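You operate a simulated robot arm through the tools that you are given. There is no shell and no other tool. Be economical: measure what you need, move in short steps, check, and stop when the job is done.

The job below is to be done with a simulated robot arm. You get a single attempt, and the scene is never put back.

TASK
Log the temperature for the grey folder's job, print the label and stick it on that folder.
Fine: bring up the job printed on the folder; LOG once at TEMP, then PRINT once; label square in the white frame. Leave the desk's other keys, switches, knob and plugs.

It is judged by the outcome, as a careful person would: the job done as asked, and still so three seconds after it is handed in. It fails if anything else is knocked over, pushed out of place, dropped, spilled or broken.

THE ROBOT
A 6-joint arm with a two-finger gripper, fixed in place. Base frame: the origin is at the foot of the arm, x ahead of it, y to its left, z up; the work surface is at about z = 725. Lengths are in mm, angles in degrees, forces in N, time in s.
It reaches about 1298 mm from its shoulder. Its first joint turns from -149.0 to 149.0 degrees. Payload 1.57 kg.
The TCP is the grasp point between the finger pads, 21 mm short of the fingertips. In the tool frame z runs along the fingers and y along their closing line. Largest opening 70 mm; the body of the gripper starts 50 mm behind the TCP.
Orientation is that of the tool frame in the base frame, as [roll, pitch, yaw] about the fixed x, y, z axes, in that order (R = Rz(yaw) Ry(pitch) Rx(roll)). With the fingers straight down and closing along the base's y, the tool's x points along the base's -x, its y along +y and its z along -z.

THE INTERFACE
- The arm moves only by the tool jog_arm. Its argument "steps" is a list of rows, each an object (a shift or turn left out is 0, a gripper value left out holds the last) with "dp": the shift along the tool's x, y, z in units of 40 mm (1.0 is 40 mm), a list of three; "delta_rot": the turn, a rotation vector about the tool's x, y, z in units of 4 degrees (1.0 is 4 degrees), a list of three; "claw": the closure in counts, from 0 (fully open) to 255 (shut). In form: [{"dp": [tx, ty, tz], "delta_rot": [wx, wy, wz], "claw": claw}, ...]. A call has 1 to 8 rows; each row shifts and turns the commanded pose from where the row before left it, along the tool's axes as they then stand. A call with a number of a shift or a turn outside -1 to 1 is refused whole. Each row takes 0.2 s and may step no farther than 50 mm and 8.6 degrees from the row before; otherwise, or with a gripper value out of range, the whole call is refused. A pose out of reach is approached as far as the arm can. The call stops where the force on the tool passes 40 N (or 10 N more than at its start, if that is more) or the arm is blocked; 0.2 s more then pass. The fingers move at their own pace and stop on an object; they squeeze with about 30 N. The grip force told is the motor's: it shows also when the fingers shut on nothing. Time passes only in rows, and 0.2 s behind the last, so rows that do not move let the fingers close. It gives the time, the measured TCP pose, the force on the tool (base axes), the opening and the grip force at its end, in the units of the frame above (readings bear some noise), with the torque about the TCP (base axes, N m) and any sound that the robot's microphone picked up, and new pictures: "pictures" is both (left out), scene, wrist or none.
- Cameras (640 x 400 px; columns grow to the right, rows downward): "scene" is fixed at [400.2, 649.5, 1306.2]; the picture's right is [-0.99, -0.11, 0.00], its down [-0.04, 0.32, -0.95] and it looks along [0.11, -0.94, -0.32] (base axes); focal length 354 px, centre (320, 200). "wrist" rides on the gripper at [79, 4, -81] in the tool frame; the picture's right is [-0.05, 1.00, 0.00], its down [-0.67, -0.03, -0.74] and it looks along [-0.74, -0.04, 0.67] (tool axes); focal length 256 px, centre (320, 200). There is no depth. A picture from a camera that has moved, and an enlarged one, comes with that camera's place and axes in the base frame and with its lens.
- raise_lower(by): slides the trunk up (or, below 0, down) by that many mm; the arm rides with it, the base frame stays. It gives what a move gives, with no picture.
- inspect(camera, box): a new picture of the part [left, top, right, bottom] of that camera's present view, enlarged. It takes no simulated time.
- close_job(): hands the job in; it is judged then, once.

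Go step by step. Nothing tells you positions but the pictures and the camera data: compare them with the known pose of the tool, close in by small moves and look again before you grip or let go. The budget is 120 turns and 200 pictures, counting those below and the enlarged ones. Unless the task says otherwise, let go and move clear before handing in, and close with one line.

The tools are called as name(argument=value, ...) on one line, values as JSON. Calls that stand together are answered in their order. jog_arm: Moves the arm, as the interface text tells. Its arguments: {"type":"object","properties":{"steps":{"type":"array","items":{"type":"object","properties":{"dp":{"type":"array","items":{"type":"number"}},"delta_rot":{"type":"array","items":{"type":"number"}},"claw":{"type":"number"}}}},"pictures":{"type":"string","enum":["both","scene","wrist","none"]}},"required":["steps"]} The other tools are called the same way: raise_lower (by) slides the trunk up or down; inspect (camera, box) takes an enlarged picture of a part of a camera's view; close_job () hands the job in.

At the start:

```text
t: 0.0
eef_pos: [335.9, -567.1, 1042.9]
tcp_rot: [-180.0, 0.0, 179.9]
contact_force: [0.3, -0.8, 0.0]
wrist_torque: [0.01, 0.01, 0.0]
finger_gap: 70.2
finger_force: 0.0
trunk travel left (down, up): [-724.0, 246.0]
```

scene: 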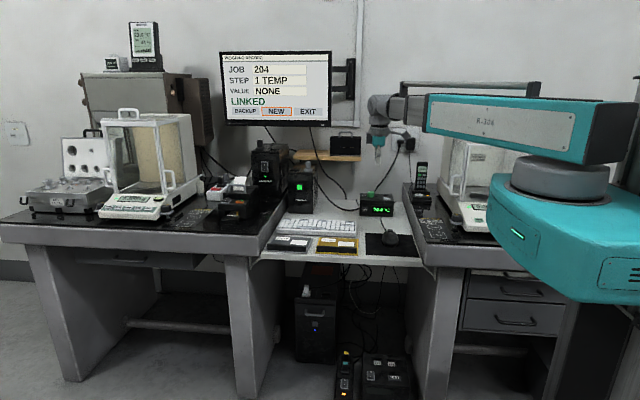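
wrist: 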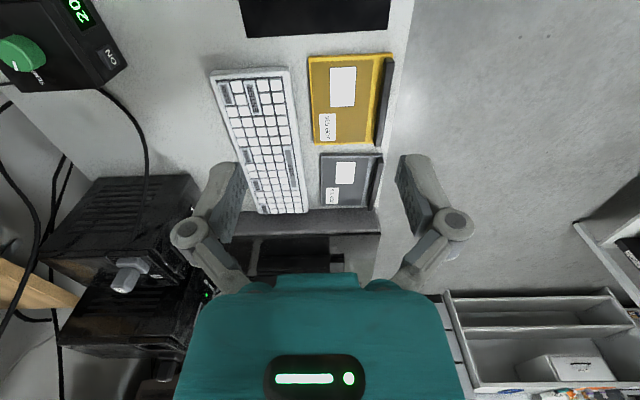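

I see a monitor with JOB 204 / STEP 1 TEMP / VALUE NONE, a keyboard, two folders (yellow, grey) and devices. I'll enlarge the views to find out which is which.

inspect(camera="scene", box=[180, 130, 440, 280])

inspect(camera="wrist", box=[200, 40, 420, 230])

inspect(camera="scene", box=[210, 45, 340, 130])

inspect(camera="scene", box=[190, 160, 290, 230])

inspect(camera="scene", box=[310, 330, 430, 400])

```text
2.46 times, centred on (310, 205) of scene
camera zoom: at [400.2, 649.5, 1306.2], right [-0.99, -0.11, 0.0], down [-0.04, 0.32, -0.95], along [0.11, -0.94, -0.32], focal length 872 px, centre (345, 188)
```

zoom: 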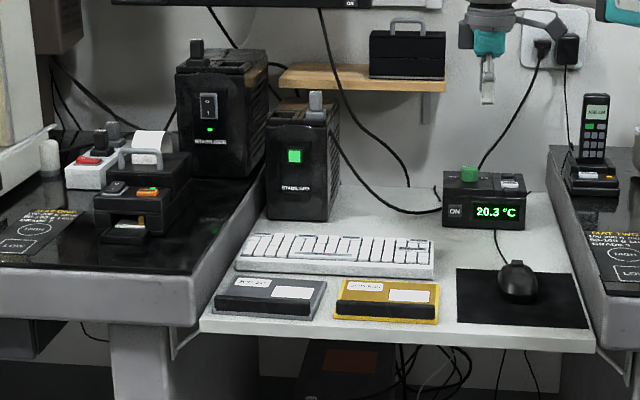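

```text
2.11 times, centred on (310, 135) of wrist
camera zoom: at [256.5, -564.6, 1123.1], right [0.05, 1.0, 0.0], down [0.67, -0.04, 0.74], along [0.74, -0.04, -0.67], focal length 539 px, centre (341, 337)
```

zoom: 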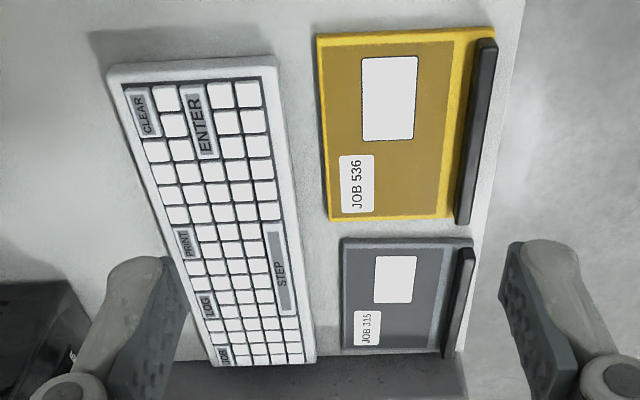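

```text
4.71 times, centred on (275, 88) of scene
camera zoom: at [400.2, 649.5, 1306.2], right [-0.99, -0.11, 0.0], down [-0.04, 0.32, -0.95], along [0.11, -0.94, -0.32], focal length 1667 px, centre (532, 729)
```

zoom: 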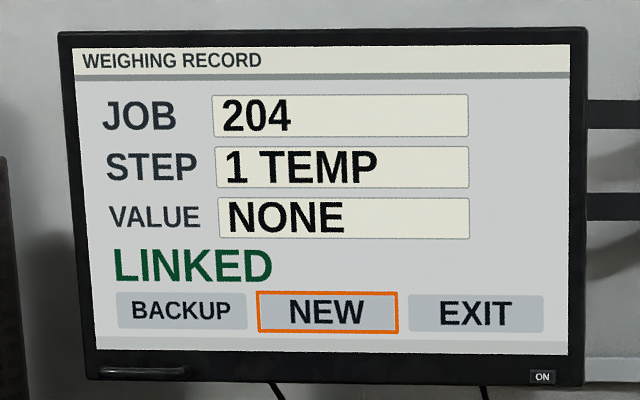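

```text
5.71 times, centred on (240, 195) of scene
camera zoom: at [400.2, 649.5, 1306.2], right [-0.99, -0.11, 0.0], down [-0.04, 0.32, -0.95], along [0.11, -0.94, -0.32], focal length 2024 px, centre (777, 229)
```

zoom: 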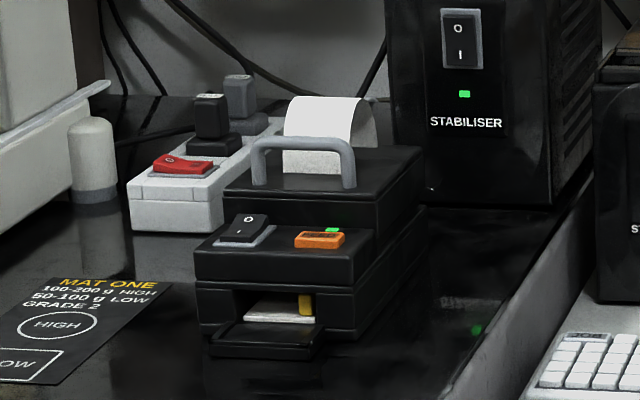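

```text
5.33 times, centred on (370, 365) of scene
camera zoom: at [400.2, 649.5, 1306.2], right [-0.99, -0.11, 0.0], down [-0.04, 0.32, -0.95], along [0.11, -0.94, -0.32], focal length 1889 px, centre (53, -680)
```

zoom: 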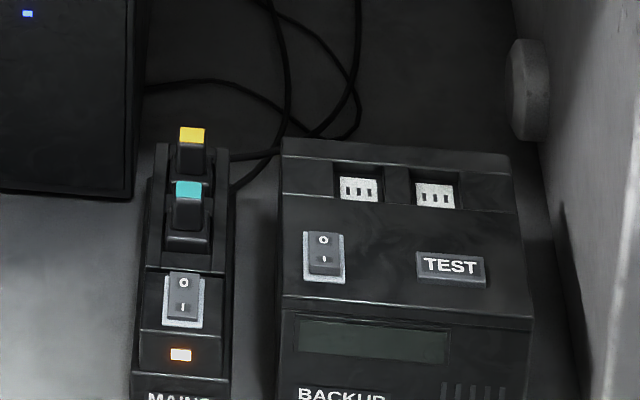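

The desk's keyboard carries labelled keys (CLEAR, ENTER, PRINT, LOG, STEP…). I'll zoom in further on its keys, on the grey folder and on the folder's label frame.

inspect(camera="wrist", box=[205, 60, 315, 130])

inspect(camera="wrist", box=[205, 125, 315, 220])

inspect(camera="wrist", box=[305, 145, 395, 215])

inspect(camera="scene", box=[270, 210, 370, 260])

```text
5.71 times, centred on (260, 95) of wrist
camera zoom: at [256.5, -564.6, 1123.1], right [0.05, 1.0, 0.0], down [0.67, -0.04, 0.74], along [0.74, -0.04, -0.67], focal length 1463 px, centre (663, 800)
```

zoom: 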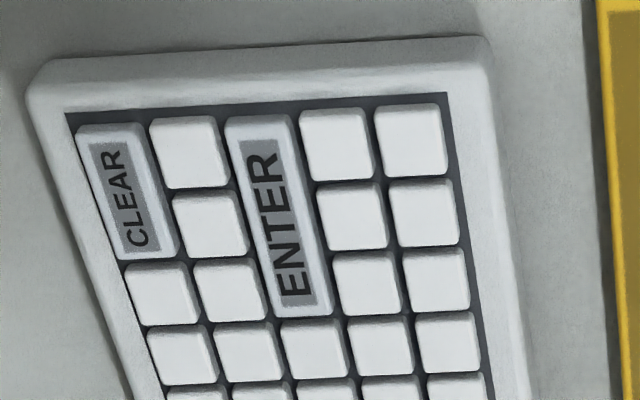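

```text
4.21 times, centred on (260, 172) of wrist
camera zoom: at [256.5, -564.6, 1123.1], right [0.05, 1.0, 0.0], down [0.67, -0.04, 0.74], along [0.74, -0.04, -0.67], focal length 1078 px, centre (573, 316)
```

zoom: 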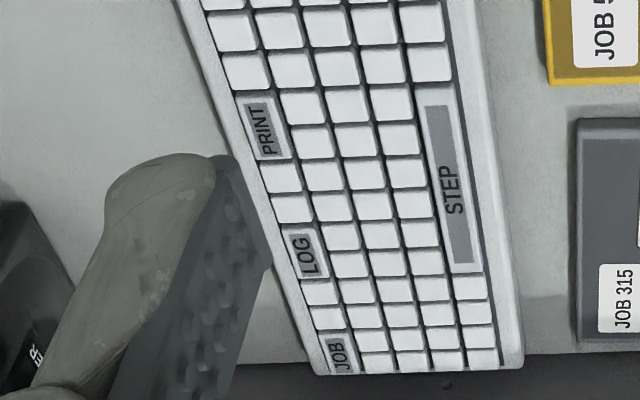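

```text
5.71 times, centred on (350, 180) of wrist
camera zoom: at [256.5, -564.6, 1123.1], right [0.05, 1.0, 0.0], down [0.67, -0.04, 0.74], along [0.74, -0.04, -0.67], focal length 1463 px, centre (149, 314)
```

zoom: 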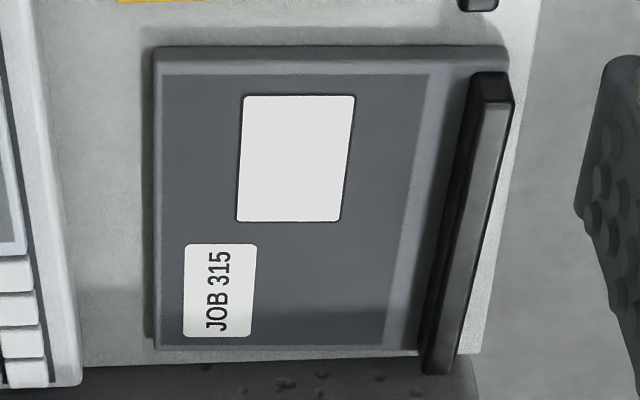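

```text
6.40 times, centred on (320, 235) of scene
camera zoom: at [400.2, 649.5, 1306.2], right [-0.99, -0.11, 0.0], down [-0.04, 0.32, -0.95], along [0.11, -0.94, -0.32], focal length 2267 px, centre (320, -24)
```

zoom: 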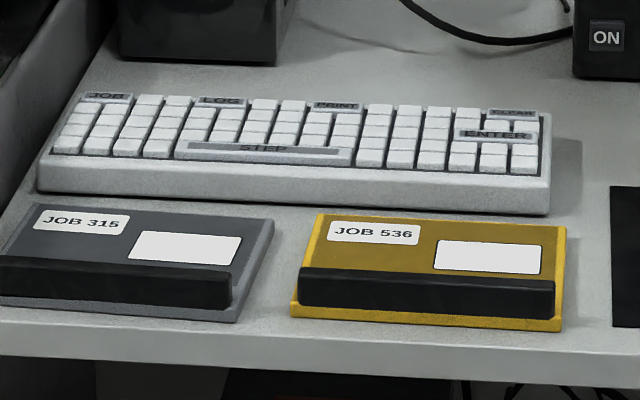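

The grey folder reads JOB 315, and the keyboard has JOB, LOG, PRINT, CLEAR, ENTER and STEP keys. I put JOB at about (702,-720), LOG at x≈626 and PRINT at x≈549, with key tops at z≈745. I'll turn the gripper 90° so its camera looks from the front, shutting it as it turns.

jog_arm(steps=[{"delta_rot": [0, 0, 1], "claw": 255}, {"delta_rot": [0, 0, 1]}, {"delta_rot": [0, 0, 1]}, {"delta_rot": [0, 0, 1]}, {"delta_rot": [0, 0, 1]}, {"delta_rot": [0, 0, 1]}, {"delta_rot": [0, 0, 1]}, {"delta_rot": [0, 0, 1]}], pictures="none")

jog_arm(steps=[{"delta_rot": [0, 0, 1]}, {"delta_rot": [0, 0, 1]}, {"delta_rot": [0, 0, 1]}, {"delta_rot": [0, 0, 1]}, {"delta_rot": [0, 0, 1]}, {"delta_rot": [0, 0, 1]}, {"delta_rot": [0, 0, 1]}, {"delta_rot": [0, 0, 1]}], pictures="none")

jog_arm(steps=[{"delta_rot": [0, 0, 1]}, {"delta_rot": [0, 0, 1]}, {"delta_rot": [0, 0, 1]}, {"delta_rot": [0, 0, 1]}, {"delta_rot": [0, 0, 1]}, {"delta_rot": [0, 0, 1]}, {"delta_rot": [0, 0, 0.475]}], pictures="both")

```text
t: 1.8
eef_pos: [335.6, -569.0, 1042.4]
tcp_rot: [180.0, 0.0, 147.9]
contact_force: [0.1, 0.4, 0.1]
wrist_torque: [-0.04, 0.03, 0.0]
finger_gap: 0.2
finger_force: 28.5
trunk travel left (down, up): [-724.0, 246.0]
```

```text
t: 3.6
eef_pos: [336.6, -569.6, 1041.0]
tcp_rot: [180.0, 0.1, 115.9]
contact_force: [-0.4, -0.3, -0.5]
wrist_torque: [0.01, 0.03, -0.01]
finger_gap: 0.0
finger_force: 28.7
trunk travel left (down, up): [-724.0, 246.0]
```

```text
t: 5.2
eef_pos: [335.6, -568.9, 1042.4]
tcp_rot: [180.0, 0.0, 90.1]
contact_force: [-0.2, 0.3, 0.6]
wrist_torque: [0.02, 0.01, -0.02]
finger_gap: 0.0
finger_force: 28.2
trunk travel left (down, up): [-724.0, 246.0]
camera wrist: at [340.1, -489.9, 1123.0], right [1.0, -0.05, 0.0], down [-0.04, -0.67, 0.75], along [-0.04, -0.74, -0.67], focal length 256 px, centre (320, 200)
```

scene: 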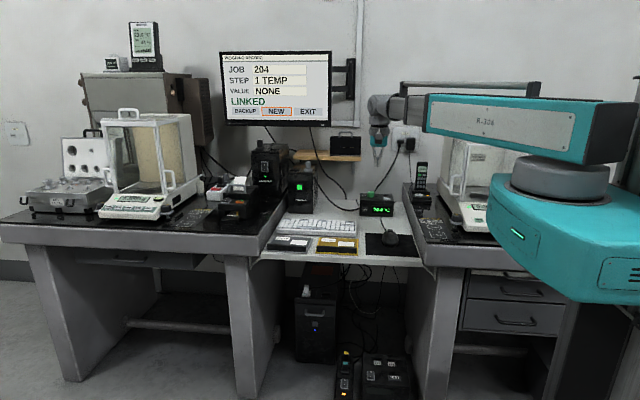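
wrist: 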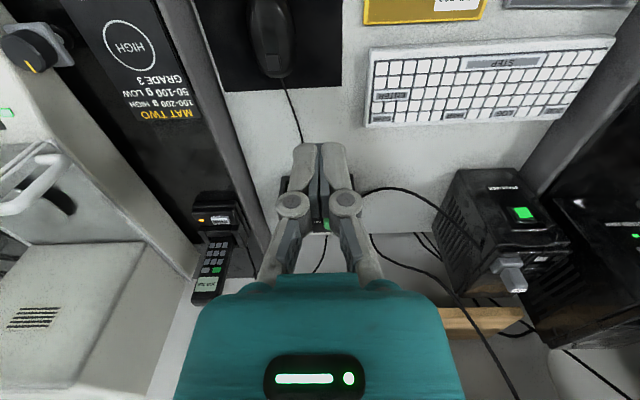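

The turn went well and the tool's y now points along base +x. I'll travel towards a point well above the JOB key.

jog_arm(steps=[{"dp": [-0.343, 0.832, 0.413]}, {"dp": [-0.343, 0.832, 0.413]}, {"dp": [-0.343, 0.832, 0.413]}, {"dp": [-0.343, 0.832, 0.413]}, {"dp": [-0.343, 0.832, 0.413]}, {"dp": [-0.343, 0.832, 0.413]}, {"dp": [-0.343, 0.832, 0.413]}], pictures="none")

jog_arm(steps=[{"dp": [-0.343, 0.832, 0.413]}, {"dp": [-0.343, 0.832, 0.413]}, {"dp": [-0.343, 0.832, 0.413]}, {"dp": [-0.343, 0.832, 0.413]}, {}], pictures="both")

```text
t: 6.8
eef_pos: [571.9, -665.8, 1043.1]
tcp_rot: [-180.0, 0.0, 89.9]
contact_force: [-0.7, 0.1, -0.1]
wrist_torque: [0.0, 0.0, -0.04]
finger_gap: 0.0
finger_force: 28.7
out of reach, approached as far as the arm can: row 1, 2, 3, 4, 5, 6, 7
trunk travel left (down, up): [-724.0, 246.0]
```

```text
t: 8.0
eef_pos: [701.2, -718.9, 1042.8]
tcp_rot: [-180.0, 0.1, 90.0]
contact_force: [-0.6, -0.3, -0.2]
wrist_torque: [0.0, -0.02, 0.01]
finger_gap: 0.0
finger_force: 28.6
out of reach, approached as far as the arm can: row 1, 2, 3, 4
trunk travel left (down, up): [-724.0, 246.0]
camera wrist: at [705.1, -639.9, 1122.9], right [1.0, -0.05, 0.0], down [-0.03, -0.67, 0.75], along [-0.04, -0.74, -0.67], focal length 256 px, centre (320, 200)
```

scene: 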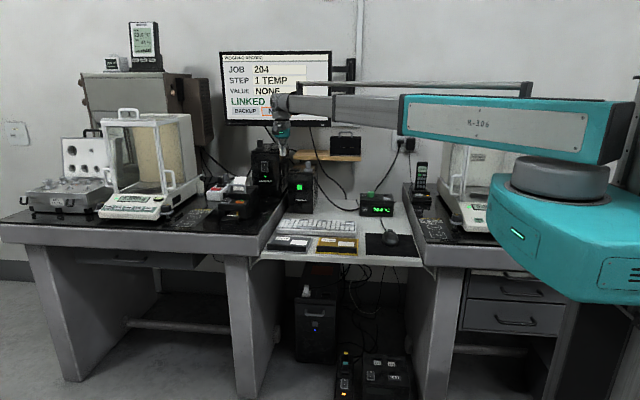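
wrist: 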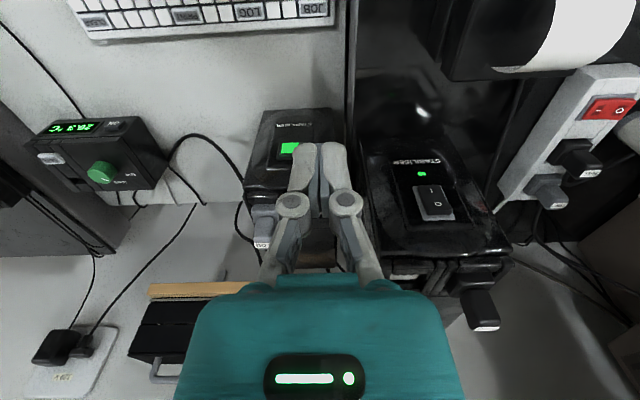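

The arm's height is set by the trunk, since the tool z did not change. I'll lower the trunk in stages and watch.

raise_lower(by=-150)

jog_arm(steps=[{}], pictures="both")

```text
t: 9.8
eef_pos: [700.6, -718.5, 892.6]
tcp_rot: [-179.9, 0.0, 90.0]
contact_force: [0.8, 1.4, 0.1]
wrist_torque: [-0.02, -0.01, 0.03]
finger_gap: 0.0
finger_force: 28.9
trunk travel left (down, up): [-574.0, 396.0]
```

```text
t: 10.2
eef_pos: [700.4, -719.5, 892.3]
tcp_rot: [-180.0, 0.0, 90.0]
contact_force: [-0.3, -0.3, 0.6]
wrist_torque: [-0.01, 0.0, -0.03]
finger_gap: 0.0
finger_force: 28.9
trunk travel left (down, up): [-574.0, 396.0]
camera wrist: at [704.8, -640.1, 972.9], right [1.0, -0.05, 0.0], down [-0.03, -0.67, 0.75], along [-0.04, -0.74, -0.67], focal length 256 px, centre (320, 200)
```

scene: 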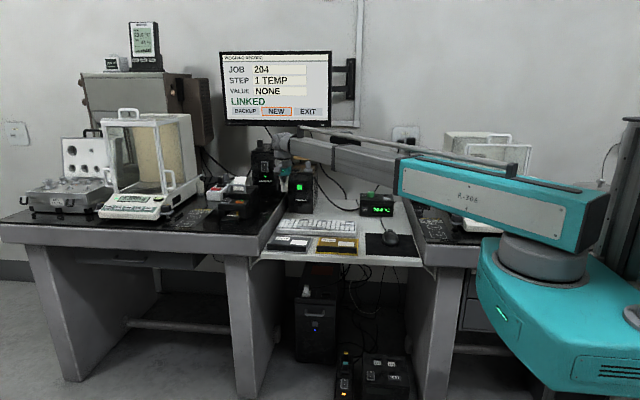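
wrist: 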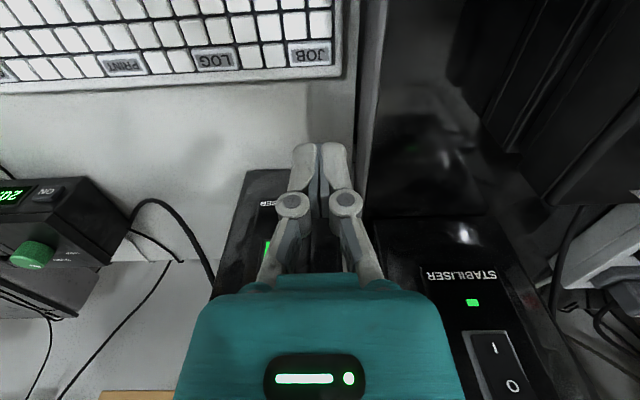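

The trunk lowering works and the monitor stays visible. I'll go down another 100 mm and compare the fingertips with the JOB key.

raise_lower(by=-95)

jog_arm(steps=[{}], pictures="both")

```text
t: 11.4
eef_pos: [701.4, -719.5, 797.6]
tcp_rot: [-180.0, -0.1, 90.0]
contact_force: [-0.6, 0.6, 1.2]
wrist_torque: [0.0, 0.0, -0.01]
finger_gap: 0.0
finger_force: 28.8
trunk travel left (down, up): [-479.0, 491.0]
```

```text
t: 11.8
eef_pos: [701.3, -719.0, 798.0]
tcp_rot: [179.9, 0.0, 89.9]
contact_force: [0.0, -0.3, -0.4]
wrist_torque: [0.04, 0.01, 0.0]
finger_gap: 0.0
finger_force: 29.1
trunk travel left (down, up): [-479.0, 491.0]
camera wrist: at [704.9, -640.0, 877.9], right [1.0, -0.05, 0.0], down [-0.03, -0.67, 0.75], along [-0.04, -0.74, -0.67], focal length 256 px, centre (320, 200)
```

scene: 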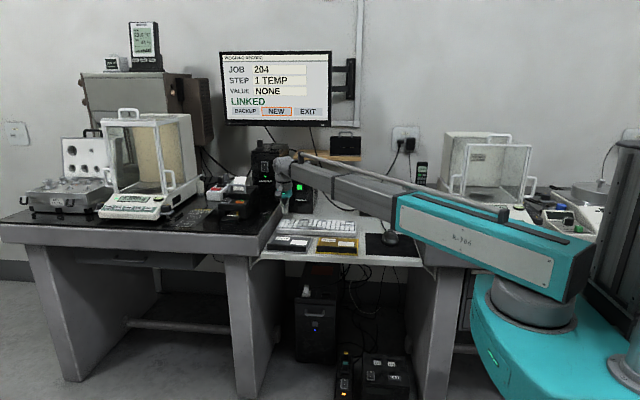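
wrist: 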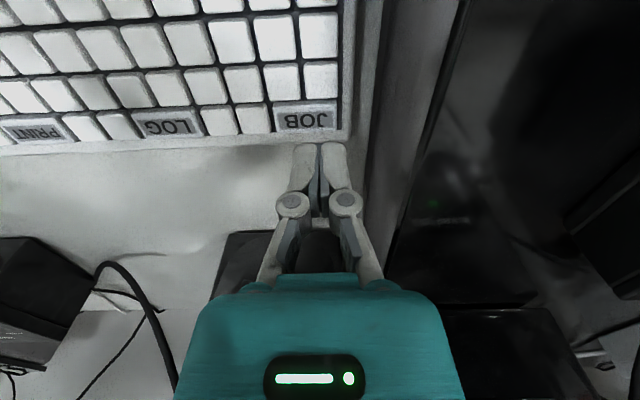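

The camera model matches the fingertip position. The JOB key is at about x=692, y≈-717 and is 35×18 mm. I'll shift to it and come down close.

jog_arm(steps=[{"dp": [-0.02, -0.233, 0]}, {}], pictures="none")

raise_lower(by=-25)

jog_arm(steps=[{}], pictures="wrist")

```text
t: 12.4
eef_pos: [691.9, -719.4, 797.8]
tcp_rot: [-179.9, 0.0, 90.0]
contact_force: [-0.1, 0.5, -0.9]
wrist_torque: [-0.05, -0.02, -0.04]
finger_gap: 0.0
finger_force: 28.3
trunk travel left (down, up): [-479.0, 491.0]
```

```text
t: 13.2
eef_pos: [691.7, -719.0, 771.7]
tcp_rot: [-179.9, 0.0, 89.9]
contact_force: [0.9, 0.4, 2.5]
wrist_torque: [0.01, -0.03, 0.0]
finger_gap: 5.6
finger_force: 29.0
trunk travel left (down, up): [-454.0, 516.0]
heard: click
```

```text
t: 13.6
eef_pos: [690.6, -719.7, 773.2]
tcp_rot: [180.0, 0.0, 90.0]
contact_force: [0.8, 0.6, 2.2]
wrist_torque: [0.0, -0.03, -0.01]
finger_gap: 6.3
finger_force: 28.6
trunk travel left (down, up): [-454.0, 516.0]
camera wrist: at [695.9, -640.2, 853.1], right [1.0, -0.05, 0.0], down [-0.04, -0.67, 0.75], along [-0.04, -0.74, -0.67], focal length 256 px, centre (320, 200)
```

wrist: 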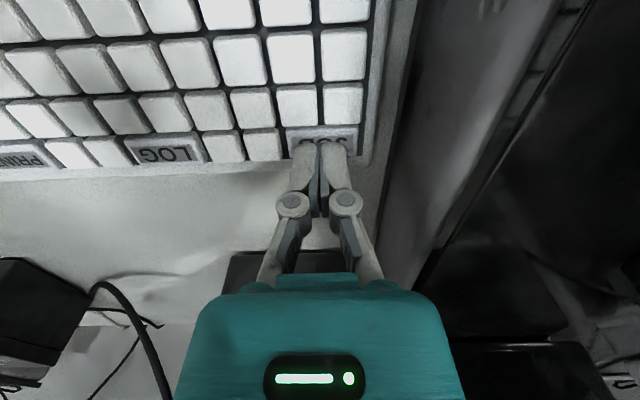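

I heard a click, so the key has already been pressed. I'll raise and read the monitor.

raise_lower(by=12)

inspect(camera="scene", box=[210, 45, 340, 130])

```text
t: 14.2
eef_pos: [690.8, -719.3, 785.0]
tcp_rot: [-179.9, 0.0, 90.0]
contact_force: [0.1, 1.1, -0.3]
wrist_torque: [0.0, -0.02, -0.03]
finger_gap: 0.1
finger_force: 28.9
trunk travel left (down, up): [-466.0, 504.0]
```

```text
4.71 times, centred on (275, 88) of scene
camera zoom: at [400.2, 649.5, 1306.2], right [-0.99, -0.11, 0.0], down [-0.04, 0.32, -0.95], along [0.11, -0.94, -0.32], focal length 1667 px, centre (532, 729)
```

zoom: 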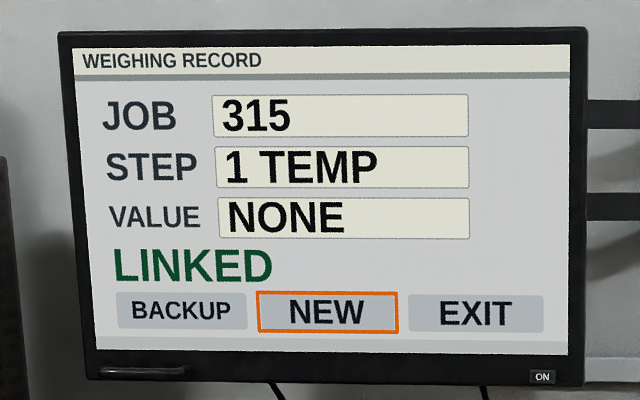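

JOB 315 is up at step 1 TEMP. LOG should be at x≈615.5, so I'll move over it and check before pressing.

jog_arm(steps=[{"dp": [0.075, -0.944, 0]}, {"dp": [0, -0.944, 0]}, {}], pictures="wrist")

```text
t: 14.9
eef_pos: [618.4, -718.3, 784.8]
tcp_rot: [179.9, 0.0, 90.1]
contact_force: [-0.1, 0.0, -0.4]
wrist_torque: [0.01, 0.0, 0.0]
finger_gap: 0.0
finger_force: 28.3
trunk travel left (down, up): [-466.0, 504.0]
camera wrist: at [621.3, -639.2, 865.1], right [1.0, -0.05, 0.0], down [-0.03, -0.67, 0.75], along [-0.04, -0.74, -0.67], focal length 256 px, centre (320, 200)
```

wrist: 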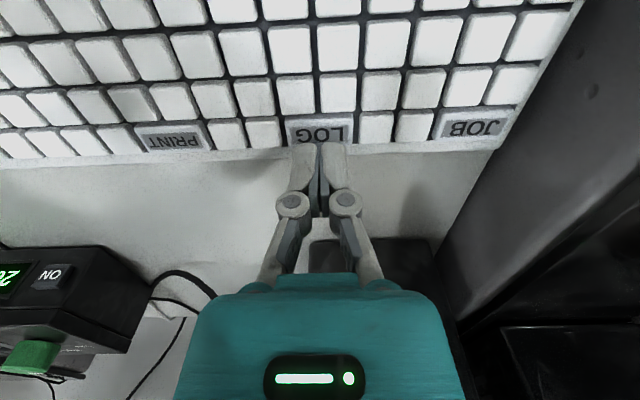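

The fingers line up over LOG in x. I'll shift y forward 3 mm and press once.

jog_arm(steps=[{"dp": [0.07, -0.02, 0]}, {}], pictures="none")

raise_lower(by=-12)

raise_lower(by=12)

inspect(camera="scene", box=[210, 45, 340, 130])

```text
t: 15.6
eef_pos: [615.9, -714.7, 785.0]
tcp_rot: [180.0, 0.0, 90.0]
contact_force: [-1.4, -0.9, -0.5]
wrist_torque: [0.01, 0.0, -0.03]
finger_gap: 0.2
finger_force: 29.0
trunk travel left (down, up): [-466.0, 504.0]
```

```text
t: 16.1
eef_pos: [616.5, -714.9, 771.8]
tcp_rot: [-180.0, 0.2, 89.9]
contact_force: [0.5, 0.2, 1.3]
wrist_torque: [0.01, 0.0, -0.01]
finger_gap: 6.1
finger_force: 28.6
trunk travel left (down, up): [-454.0, 516.0]
heard: click
```

```text
t: 16.8
eef_pos: [616.2, -714.7, 785.0]
tcp_rot: [-179.9, 0.0, 90.0]
contact_force: [-0.4, -0.4, 0.1]
wrist_torque: [0.01, 0.0, 0.0]
finger_gap: 0.0
finger_force: 28.4
trunk travel left (down, up): [-466.0, 504.0]
```

```text
4.71 times, centred on (275, 88) of scene
camera zoom: at [400.2, 649.5, 1306.2], right [-0.99, -0.11, 0.0], down [-0.04, 0.32, -0.95], along [0.11, -0.94, -0.32], focal length 1667 px, centre (532, 729)
```

zoom: 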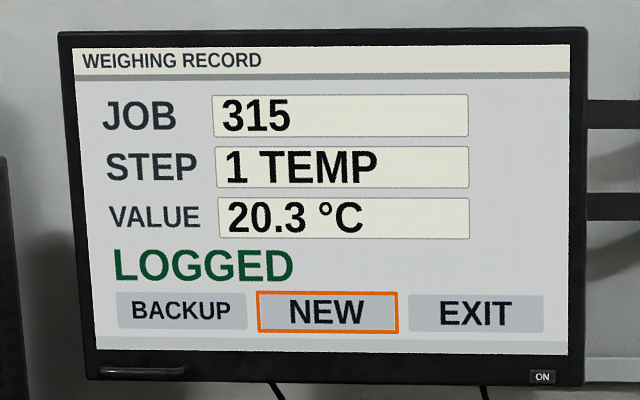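

The temperature is logged at 20.3 °C. Next I'll move over PRINT at about x≈540.

jog_arm(steps=[{"dp": [0, -0.94, 0]}, {"dp": [0, -0.94, 0]}, {}, {}], pictures="wrist")

inspect(camera="scene", box=[200, 170, 270, 225])

```text
t: 17.8
eef_pos: [540.4, -711.8, 785.1]
tcp_rot: [180.0, -0.1, 90.1]
contact_force: [0.3, 0.5, -0.4]
wrist_torque: [-0.01, -0.03, -0.03]
finger_gap: 0.0
finger_force: 28.7
trunk travel left (down, up): [-466.0, 504.0]
camera wrist: at [544.5, -634.1, 865.0], right [1.0, -0.05, 0.0], down [-0.03, -0.67, 0.75], along [-0.04, -0.74, -0.67], focal length 256 px, centre (320, 200)
```

wrist: 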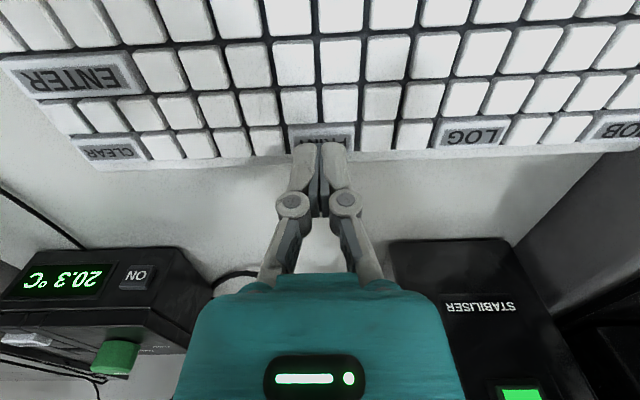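

```text
7.27 times, centred on (235, 198) of scene
camera zoom: at [400.2, 649.5, 1306.2], right [-0.99, -0.11, 0.0], down [-0.04, 0.32, -0.95], along [0.11, -0.94, -0.32], focal length 2576 px, centre (938, 218)
```

zoom: 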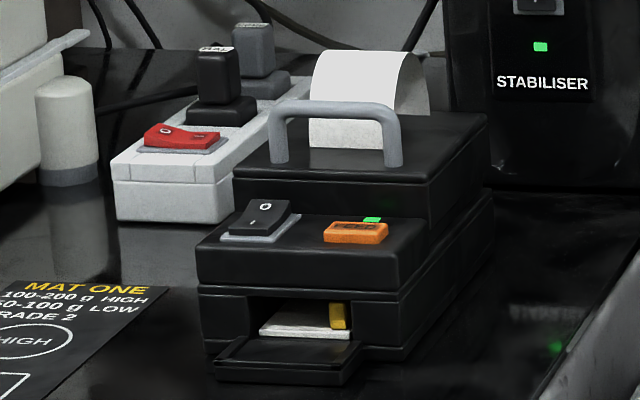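

The fingers are over PRINT. I'll trim y by -3 mm, press once and check.

jog_arm(steps=[{"dp": [-0.07, 0, 0]}, {}], pictures="none")

raise_lower(by=-12)

raise_lower(by=32)

jog_arm(steps=[{}, {}, {}, {}, {}, {}], pictures="none")

inspect(camera="scene", box=[210, 45, 340, 130])

inspect(camera="scene", box=[200, 170, 270, 225])

```text
t: 18.4
eef_pos: [541.9, -716.8, 784.2]
tcp_rot: [-180.0, 0.0, 90.0]
contact_force: [-0.3, -0.4, 0.5]
wrist_torque: [0.02, -0.02, 0.0]
finger_gap: 0.0
finger_force: 28.1
trunk travel left (down, up): [-466.0, 504.0]
```

```text
t: 18.9
eef_pos: [541.2, -715.5, 772.7]
tcp_rot: [179.9, 0.1, 90.0]
contact_force: [0.6, -0.9, 1.5]
wrist_torque: [0.0, 0.03, -0.05]
finger_gap: 5.9
finger_force: 27.9
trunk travel left (down, up): [-454.0, 516.0]
heard: click
```

```text
t: 19.7
eef_pos: [541.2, -715.7, 804.3]
tcp_rot: [180.0, 0.0, 90.0]
contact_force: [-0.1, -0.1, 0.5]
wrist_torque: [-0.01, 0.02, -0.01]
finger_gap: 0.1
finger_force: 28.5
trunk travel left (down, up): [-486.0, 484.0]
```

```text
t: 21.1
eef_pos: [541.0, -716.3, 804.8]
tcp_rot: [-180.0, 0.0, 89.9]
contact_force: [0.4, 0.0, -0.5]
wrist_torque: [0.01, 0.01, 0.0]
finger_gap: 0.0
finger_force: 28.3
trunk travel left (down, up): [-486.0, 484.0]
```

```text
4.71 times, centred on (275, 88) of scene
camera zoom: at [400.2, 649.5, 1306.2], right [-0.99, -0.11, 0.0], down [-0.04, 0.32, -0.95], along [0.11, -0.94, -0.32], focal length 1667 px, centre (532, 729)
```

zoom: 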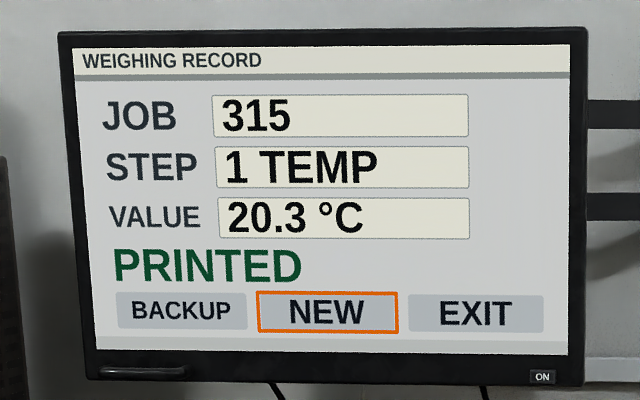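

```text
7.27 times, centred on (235, 198) of scene
camera zoom: at [400.2, 649.5, 1306.2], right [-0.99, -0.11, 0.0], down [-0.04, 0.32, -0.95], along [0.11, -0.94, -0.32], focal length 2576 px, centre (938, 218)
```

zoom: 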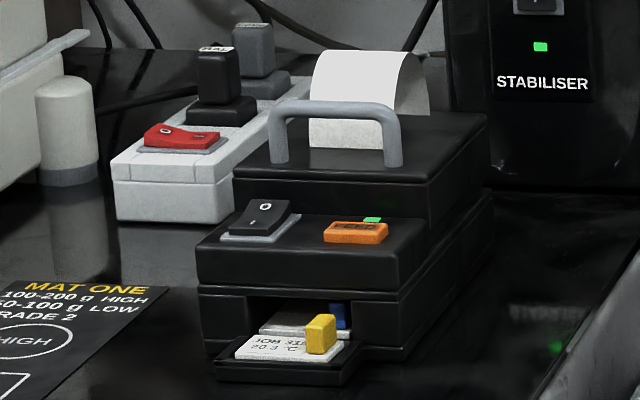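

The screen says PRINTED and a label with a yellow grip tab lies on the printer's tray. I'll raise the trunk and move to a viewpoint in front of the printer.

raise_lower(by=195)

jog_arm(steps=[{"dp": [0.9, 0.2, 0]}, {"dp": [0.9, 0.2, 0]}, {"dp": [0.9, 0.2, 0]}, {"dp": [0.656, 0.914, 0]}, {"dp": [0.656, 0.914, 0]}, {"dp": [0.656, 0.914, 0]}, {"dp": [0.656, 0.914, 0]}, {"dp": [0.5, 0.914, 0]}], pictures="none")

jog_arm(steps=[{"dp": [0, 0.95, 0], "claw": 0}, {"dp": [0, 0.95, 0]}, {"dp": [0, 0.95, 0]}, {}], pictures="both")

```text
t: 23.2
eef_pos: [541.1, -714.3, 999.7]
tcp_rot: [-180.0, -0.1, 89.9]
contact_force: [-0.3, 0.5, -0.9]
wrist_torque: [-0.01, -0.02, 0.02]
finger_gap: 0.1
finger_force: 28.7
trunk travel left (down, up): [-681.0, 289.0]
```

```text
t: 25.0
eef_pos: [747.9, -482.3, 999.3]
tcp_rot: [-179.9, -0.1, 90.1]
contact_force: [0.3, -0.4, 0.5]
wrist_torque: [-0.02, 0.01, -0.02]
finger_gap: 0.0
finger_force: 28.8
trunk travel left (down, up): [-681.0, 289.0]
```

```text
t: 26.0
eef_pos: [860.4, -483.9, 999.4]
tcp_rot: [-179.9, 0.0, 90.0]
contact_force: [-0.1, 0.4, -0.5]
wrist_torque: [0.02, 0.02, 0.01]
finger_gap: 70.1
finger_force: 0.0
trunk travel left (down, up): [-681.0, 289.0]
camera wrist: at [863.7, -404.3, 1079.8], right [1.0, -0.05, 0.0], down [-0.04, -0.67, 0.75], along [-0.04, -0.74, -0.67], focal length 256 px, centre (320, 200)
```

scene: 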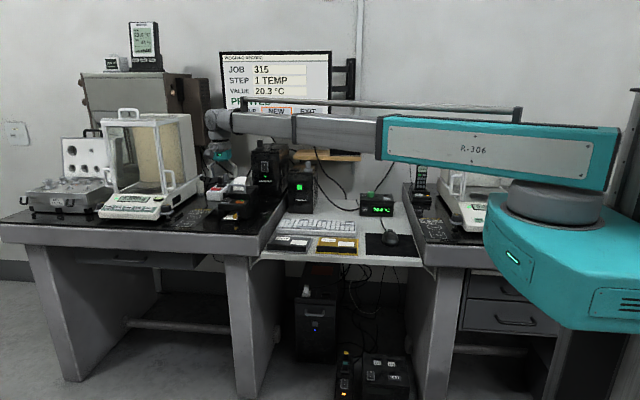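
wrist: 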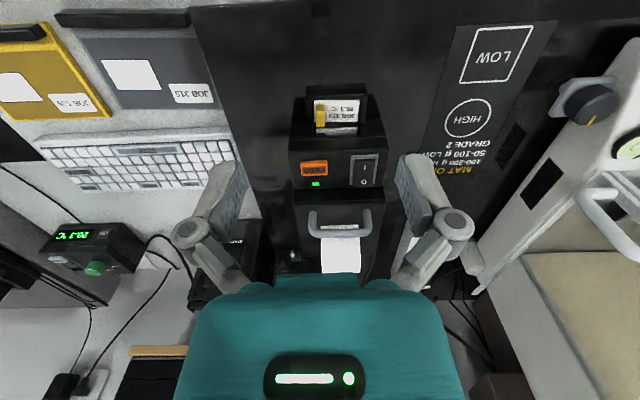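

The tab is at about (856,-538,838). I'll zoom in on the label and on the grey folder's frame.

inspect(camera="wrist", box=[280, 80, 400, 155])

inspect(camera="wrist", box=[60, 0, 220, 115])

inspect(camera="scene", box=[215, 200, 265, 225])

```text
5.33 times, centred on (340, 118) of wrist
camera zoom: at [863.7, -404.3, 1079.8], right [1.0, -0.05, 0.0], down [-0.04, -0.67, 0.75], along [-0.04, -0.74, -0.67], focal length 1365 px, centre (213, 640)
```

zoom: 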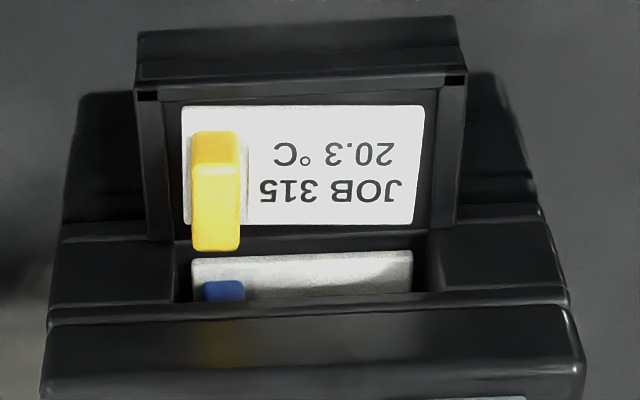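

```text
3.48 times, centred on (140, 58) of wrist
camera zoom: at [863.7, -404.3, 1079.8], right [1.0, -0.05, 0.0], down [-0.04, -0.67, 0.75], along [-0.04, -0.74, -0.67], focal length 890 px, centre (946, 696)
```

zoom: 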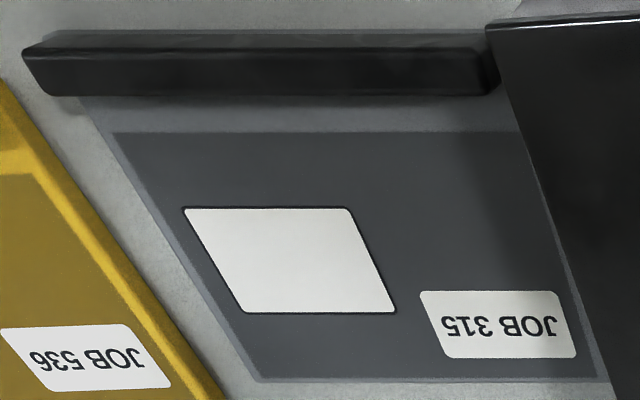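

```text
12.80 times, centred on (240, 212) of scene
camera zoom: at [400.2, 649.5, 1306.2], right [-0.99, -0.11, 0.0], down [-0.04, 0.32, -0.95], along [0.11, -0.94, -0.32], focal length 4534 px, centre (1344, 40)
```

zoom: 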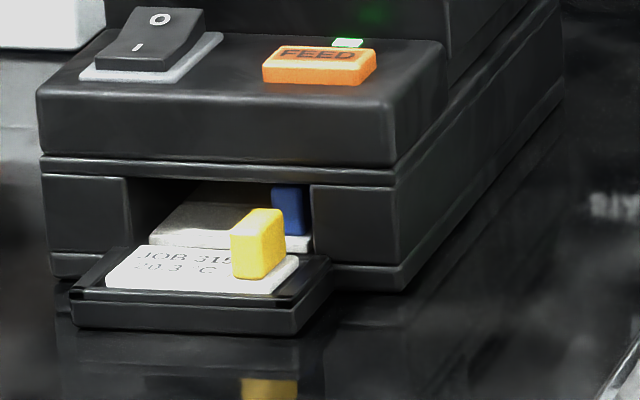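

The tab is roughly 9 (x) × 16 (y) × 14 mm high, near the label's -x end. I'll pre-set a gap of about 25 mm, move above the tab and lower partway to refine its position.

jog_arm(steps=[{"dp": [-0.65, -0.06, 0], "claw": 165}, {"dp": [-0.65, -0.03, 0]}, {}, {}], pictures="none")

raise_lower(by=-80)

jog_arm(steps=[{}], pictures="both")

inspect(camera="wrist", box=[260, 60, 420, 160])

```text
t: 27.0
eef_pos: [856.8, -533.9, 999.1]
tcp_rot: [-179.9, 0.1, 90.0]
contact_force: [-0.8, 0.6, 0.7]
wrist_torque: [0.0, -0.01, 0.01]
finger_gap: 25.0
finger_force: 0.1
trunk travel left (down, up): [-681.0, 289.0]
```

```text
t: 28.2
eef_pos: [856.8, -533.9, 919.1]
tcp_rot: [-180.0, 0.0, 90.0]
contact_force: [0.3, 0.0, -0.5]
wrist_torque: [-0.01, -0.02, -0.02]
finger_gap: 24.6
finger_force: 0.0
trunk travel left (down, up): [-601.0, 369.0]
```

```text
t: 28.6
eef_pos: [856.6, -534.3, 920.7]
tcp_rot: [-180.0, 0.0, 90.1]
contact_force: [-0.1, -0.2, 0.5]
wrist_torque: [0.01, -0.01, 0.02]
finger_gap: 24.5
finger_force: 0.1
trunk travel left (down, up): [-601.0, 369.0]
camera wrist: at [860.5, -454.9, 999.9], right [1.0, -0.05, 0.0], down [-0.03, -0.67, 0.75], along [-0.04, -0.74, -0.67], focal length 256 px, centre (320, 200)
```

scene: 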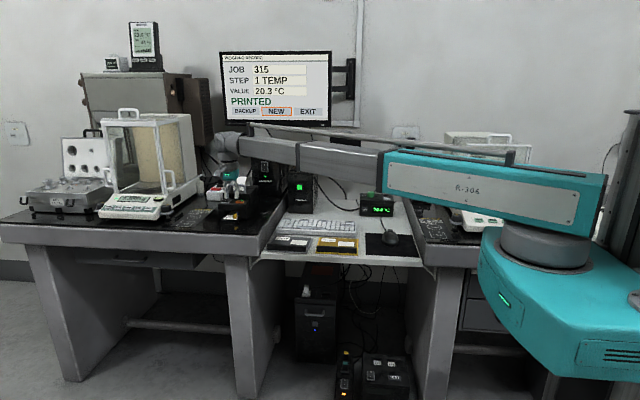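
wrist: 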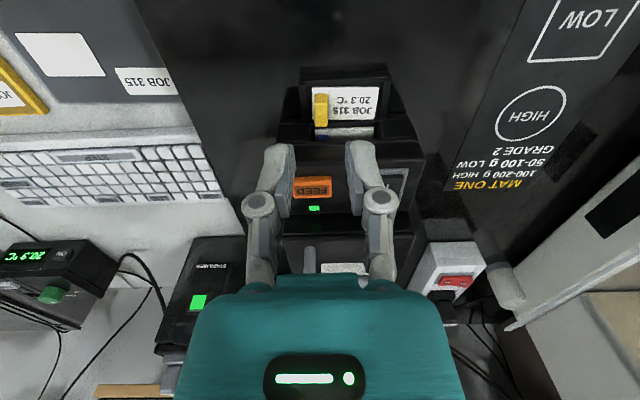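

```text
4.00 times, centred on (340, 110) of wrist
camera zoom: at [860.5, -454.9, 999.9], right [1.0, -0.05, 0.0], down [-0.03, -0.67, 0.75], along [-0.04, -0.74, -0.67], focal length 1024 px, centre (240, 560)
```

zoom: 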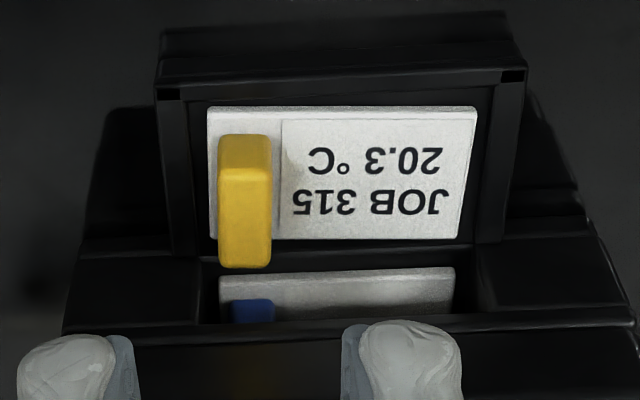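

By label scale, I get the label surface at z≈816 and the tab at x≈856, y from -542 to -560, with its top at z≈830. I'll align at y=-547 and lower most of the way before checking.

jog_arm(steps=[{"dp": [-0.32, -0.01, 0]}, {}], pictures="none")

raise_lower(by=-58)

jog_arm(steps=[{}], pictures="wrist")

inspect(camera="wrist", box=[260, 80, 400, 170])

inspect(camera="scene", box=[205, 165, 285, 225])

```text
t: 29.2
eef_pos: [855.9, -547.0, 918.9]
tcp_rot: [-180.0, 0.0, 90.0]
contact_force: [-0.5, 0.2, -1.0]
wrist_torque: [0.01, -0.03, 0.0]
finger_gap: 24.6
finger_force: 0.0
trunk travel left (down, up): [-601.0, 369.0]
```

```text
t: 30.2
eef_pos: [855.4, -545.5, 862.1]
tcp_rot: [-180.0, -0.1, 90.0]
contact_force: [-0.7, 0.6, 0.0]
wrist_torque: [0.01, 0.03, 0.02]
finger_gap: 24.6
finger_force: 0.0
trunk travel left (down, up): [-543.0, 427.0]
```

```text
t: 30.6
eef_pos: [856.0, -546.7, 861.4]
tcp_rot: [180.0, -0.1, 90.0]
contact_force: [0.6, 0.5, 0.0]
wrist_torque: [0.01, 0.01, -0.03]
finger_gap: 24.6
finger_force: 0.0
trunk travel left (down, up): [-543.0, 427.0]
camera wrist: at [859.9, -467.8, 941.9], right [1.0, -0.05, 0.0], down [-0.03, -0.67, 0.75], along [-0.04, -0.74, -0.67], focal length 256 px, centre (320, 200)
```

wrist: 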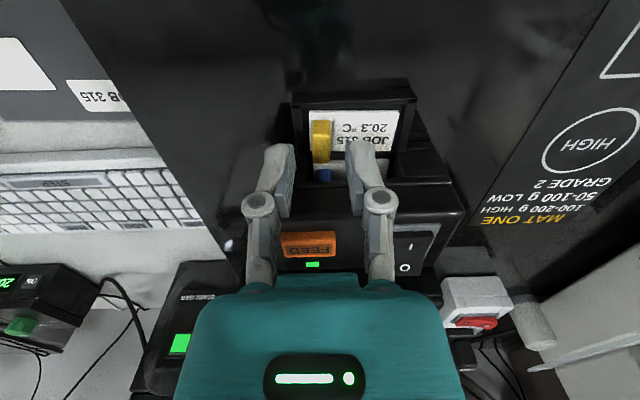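

```text
4.44 times, centred on (330, 125) of wrist
camera zoom: at [859.9, -467.8, 941.9], right [1.0, -0.05, 0.0], down [-0.03, -0.67, 0.75], along [-0.04, -0.74, -0.67], focal length 1138 px, centre (276, 533)
```

zoom: 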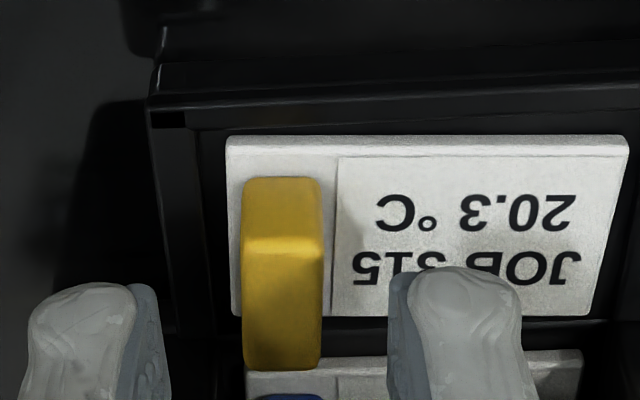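

```text
6.67 times, centred on (245, 195) of scene
camera zoom: at [400.2, 649.5, 1306.2], right [-0.99, -0.11, 0.0], down [-0.04, 0.32, -0.95], along [0.11, -0.94, -0.32], focal length 2361 px, centre (820, 233)
```

zoom: 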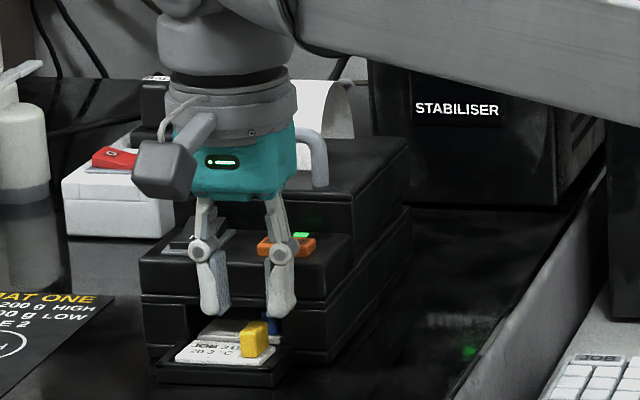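

The tab estimate holds (x≈856, y -542 to -560, top 831) and there is clearance all round. I'll lower 20 mm and close on the tab.

raise_lower(by=-20)

jog_arm(steps=[{}], pictures="none")

inspect(camera="wrist", box=[260, 80, 400, 170])

inspect(camera="scene", box=[215, 190, 265, 225])

```text
t: 31.3
eef_pos: [856.3, -546.4, 841.5]
tcp_rot: [-180.0, 0.1, 90.0]
contact_force: [0.6, 0.0, 0.1]
wrist_torque: [0.01, 0.0, -0.05]
finger_gap: 24.8
finger_force: 0.0
trunk travel left (down, up): [-523.0, 447.0]
```

```text
t: 31.7
eef_pos: [855.7, -547.0, 841.7]
tcp_rot: [-179.9, 0.0, 90.0]
contact_force: [0.5, 0.5, -0.6]
wrist_torque: [-0.02, 0.02, 0.01]
finger_gap: 24.7
finger_force: 0.1
trunk travel left (down, up): [-523.0, 447.0]
```

```text
4.44 times, centred on (330, 125) of wrist
camera zoom: at [859.9, -467.8, 921.9], right [1.0, -0.05, 0.0], down [-0.03, -0.67, 0.75], along [-0.04, -0.74, -0.67], focal length 1138 px, centre (276, 533)
```

zoom: 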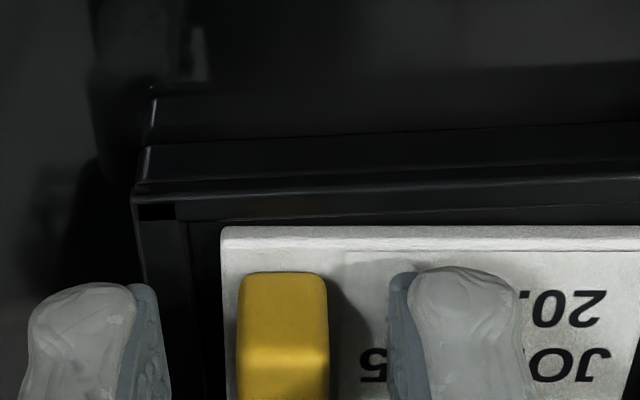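

```text
11.43 times, centred on (240, 208) of scene
camera zoom: at [400.2, 649.5, 1306.2], right [-0.99, -0.11, 0.0], down [-0.04, 0.32, -0.95], along [0.11, -0.94, -0.32], focal length 4048 px, centre (1234, 114)
```

zoom: 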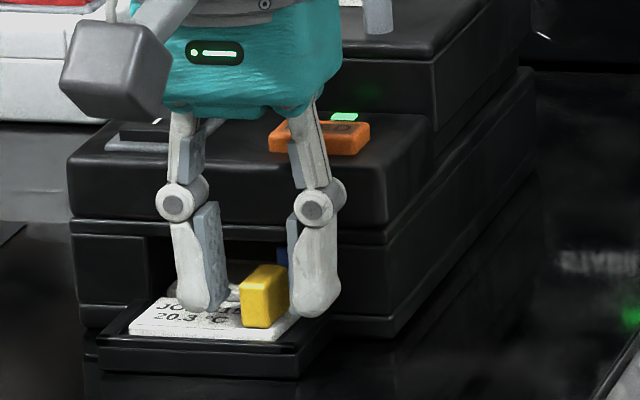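

The fingers straddle the tab just above the label. Closing now.

jog_arm(steps=[{"claw": 255}, {}, {}, {}], pictures="wrist")

inspect(camera="scene", box=[215, 190, 265, 225])

```text
t: 32.7
eef_pos: [856.1, -546.2, 841.0]
tcp_rot: [-180.0, 0.1, 90.0]
contact_force: [-1.5, 0.4, 0.3]
wrist_torque: [0.01, 0.0, -0.03]
finger_gap: 8.6
finger_force: 29.6
trunk travel left (down, up): [-523.0, 447.0]
camera wrist: at [859.9, -467.9, 921.9], right [1.0, -0.05, 0.0], down [-0.03, -0.67, 0.75], along [-0.04, -0.74, -0.67], focal length 256 px, centre (320, 200)
```

wrist: 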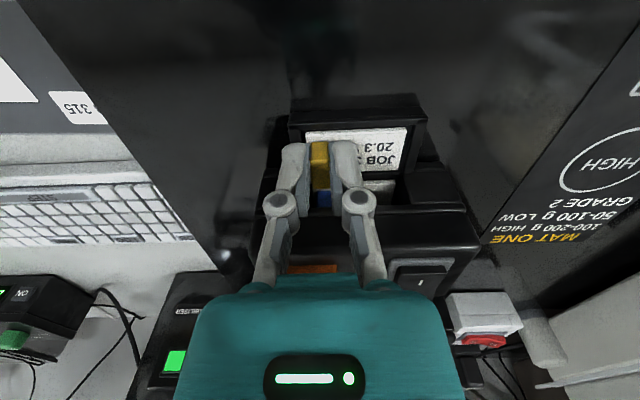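

```text
11.43 times, centred on (240, 208) of scene
camera zoom: at [400.2, 649.5, 1306.2], right [-0.99, -0.11, 0.0], down [-0.04, 0.32, -0.95], along [0.11, -0.94, -0.32], focal length 4048 px, centre (1234, 114)
```

zoom: 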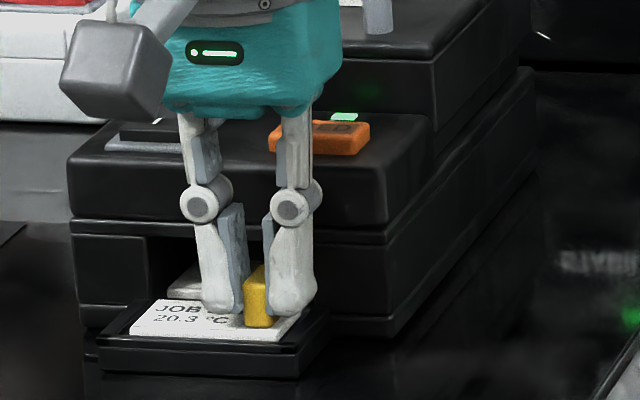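

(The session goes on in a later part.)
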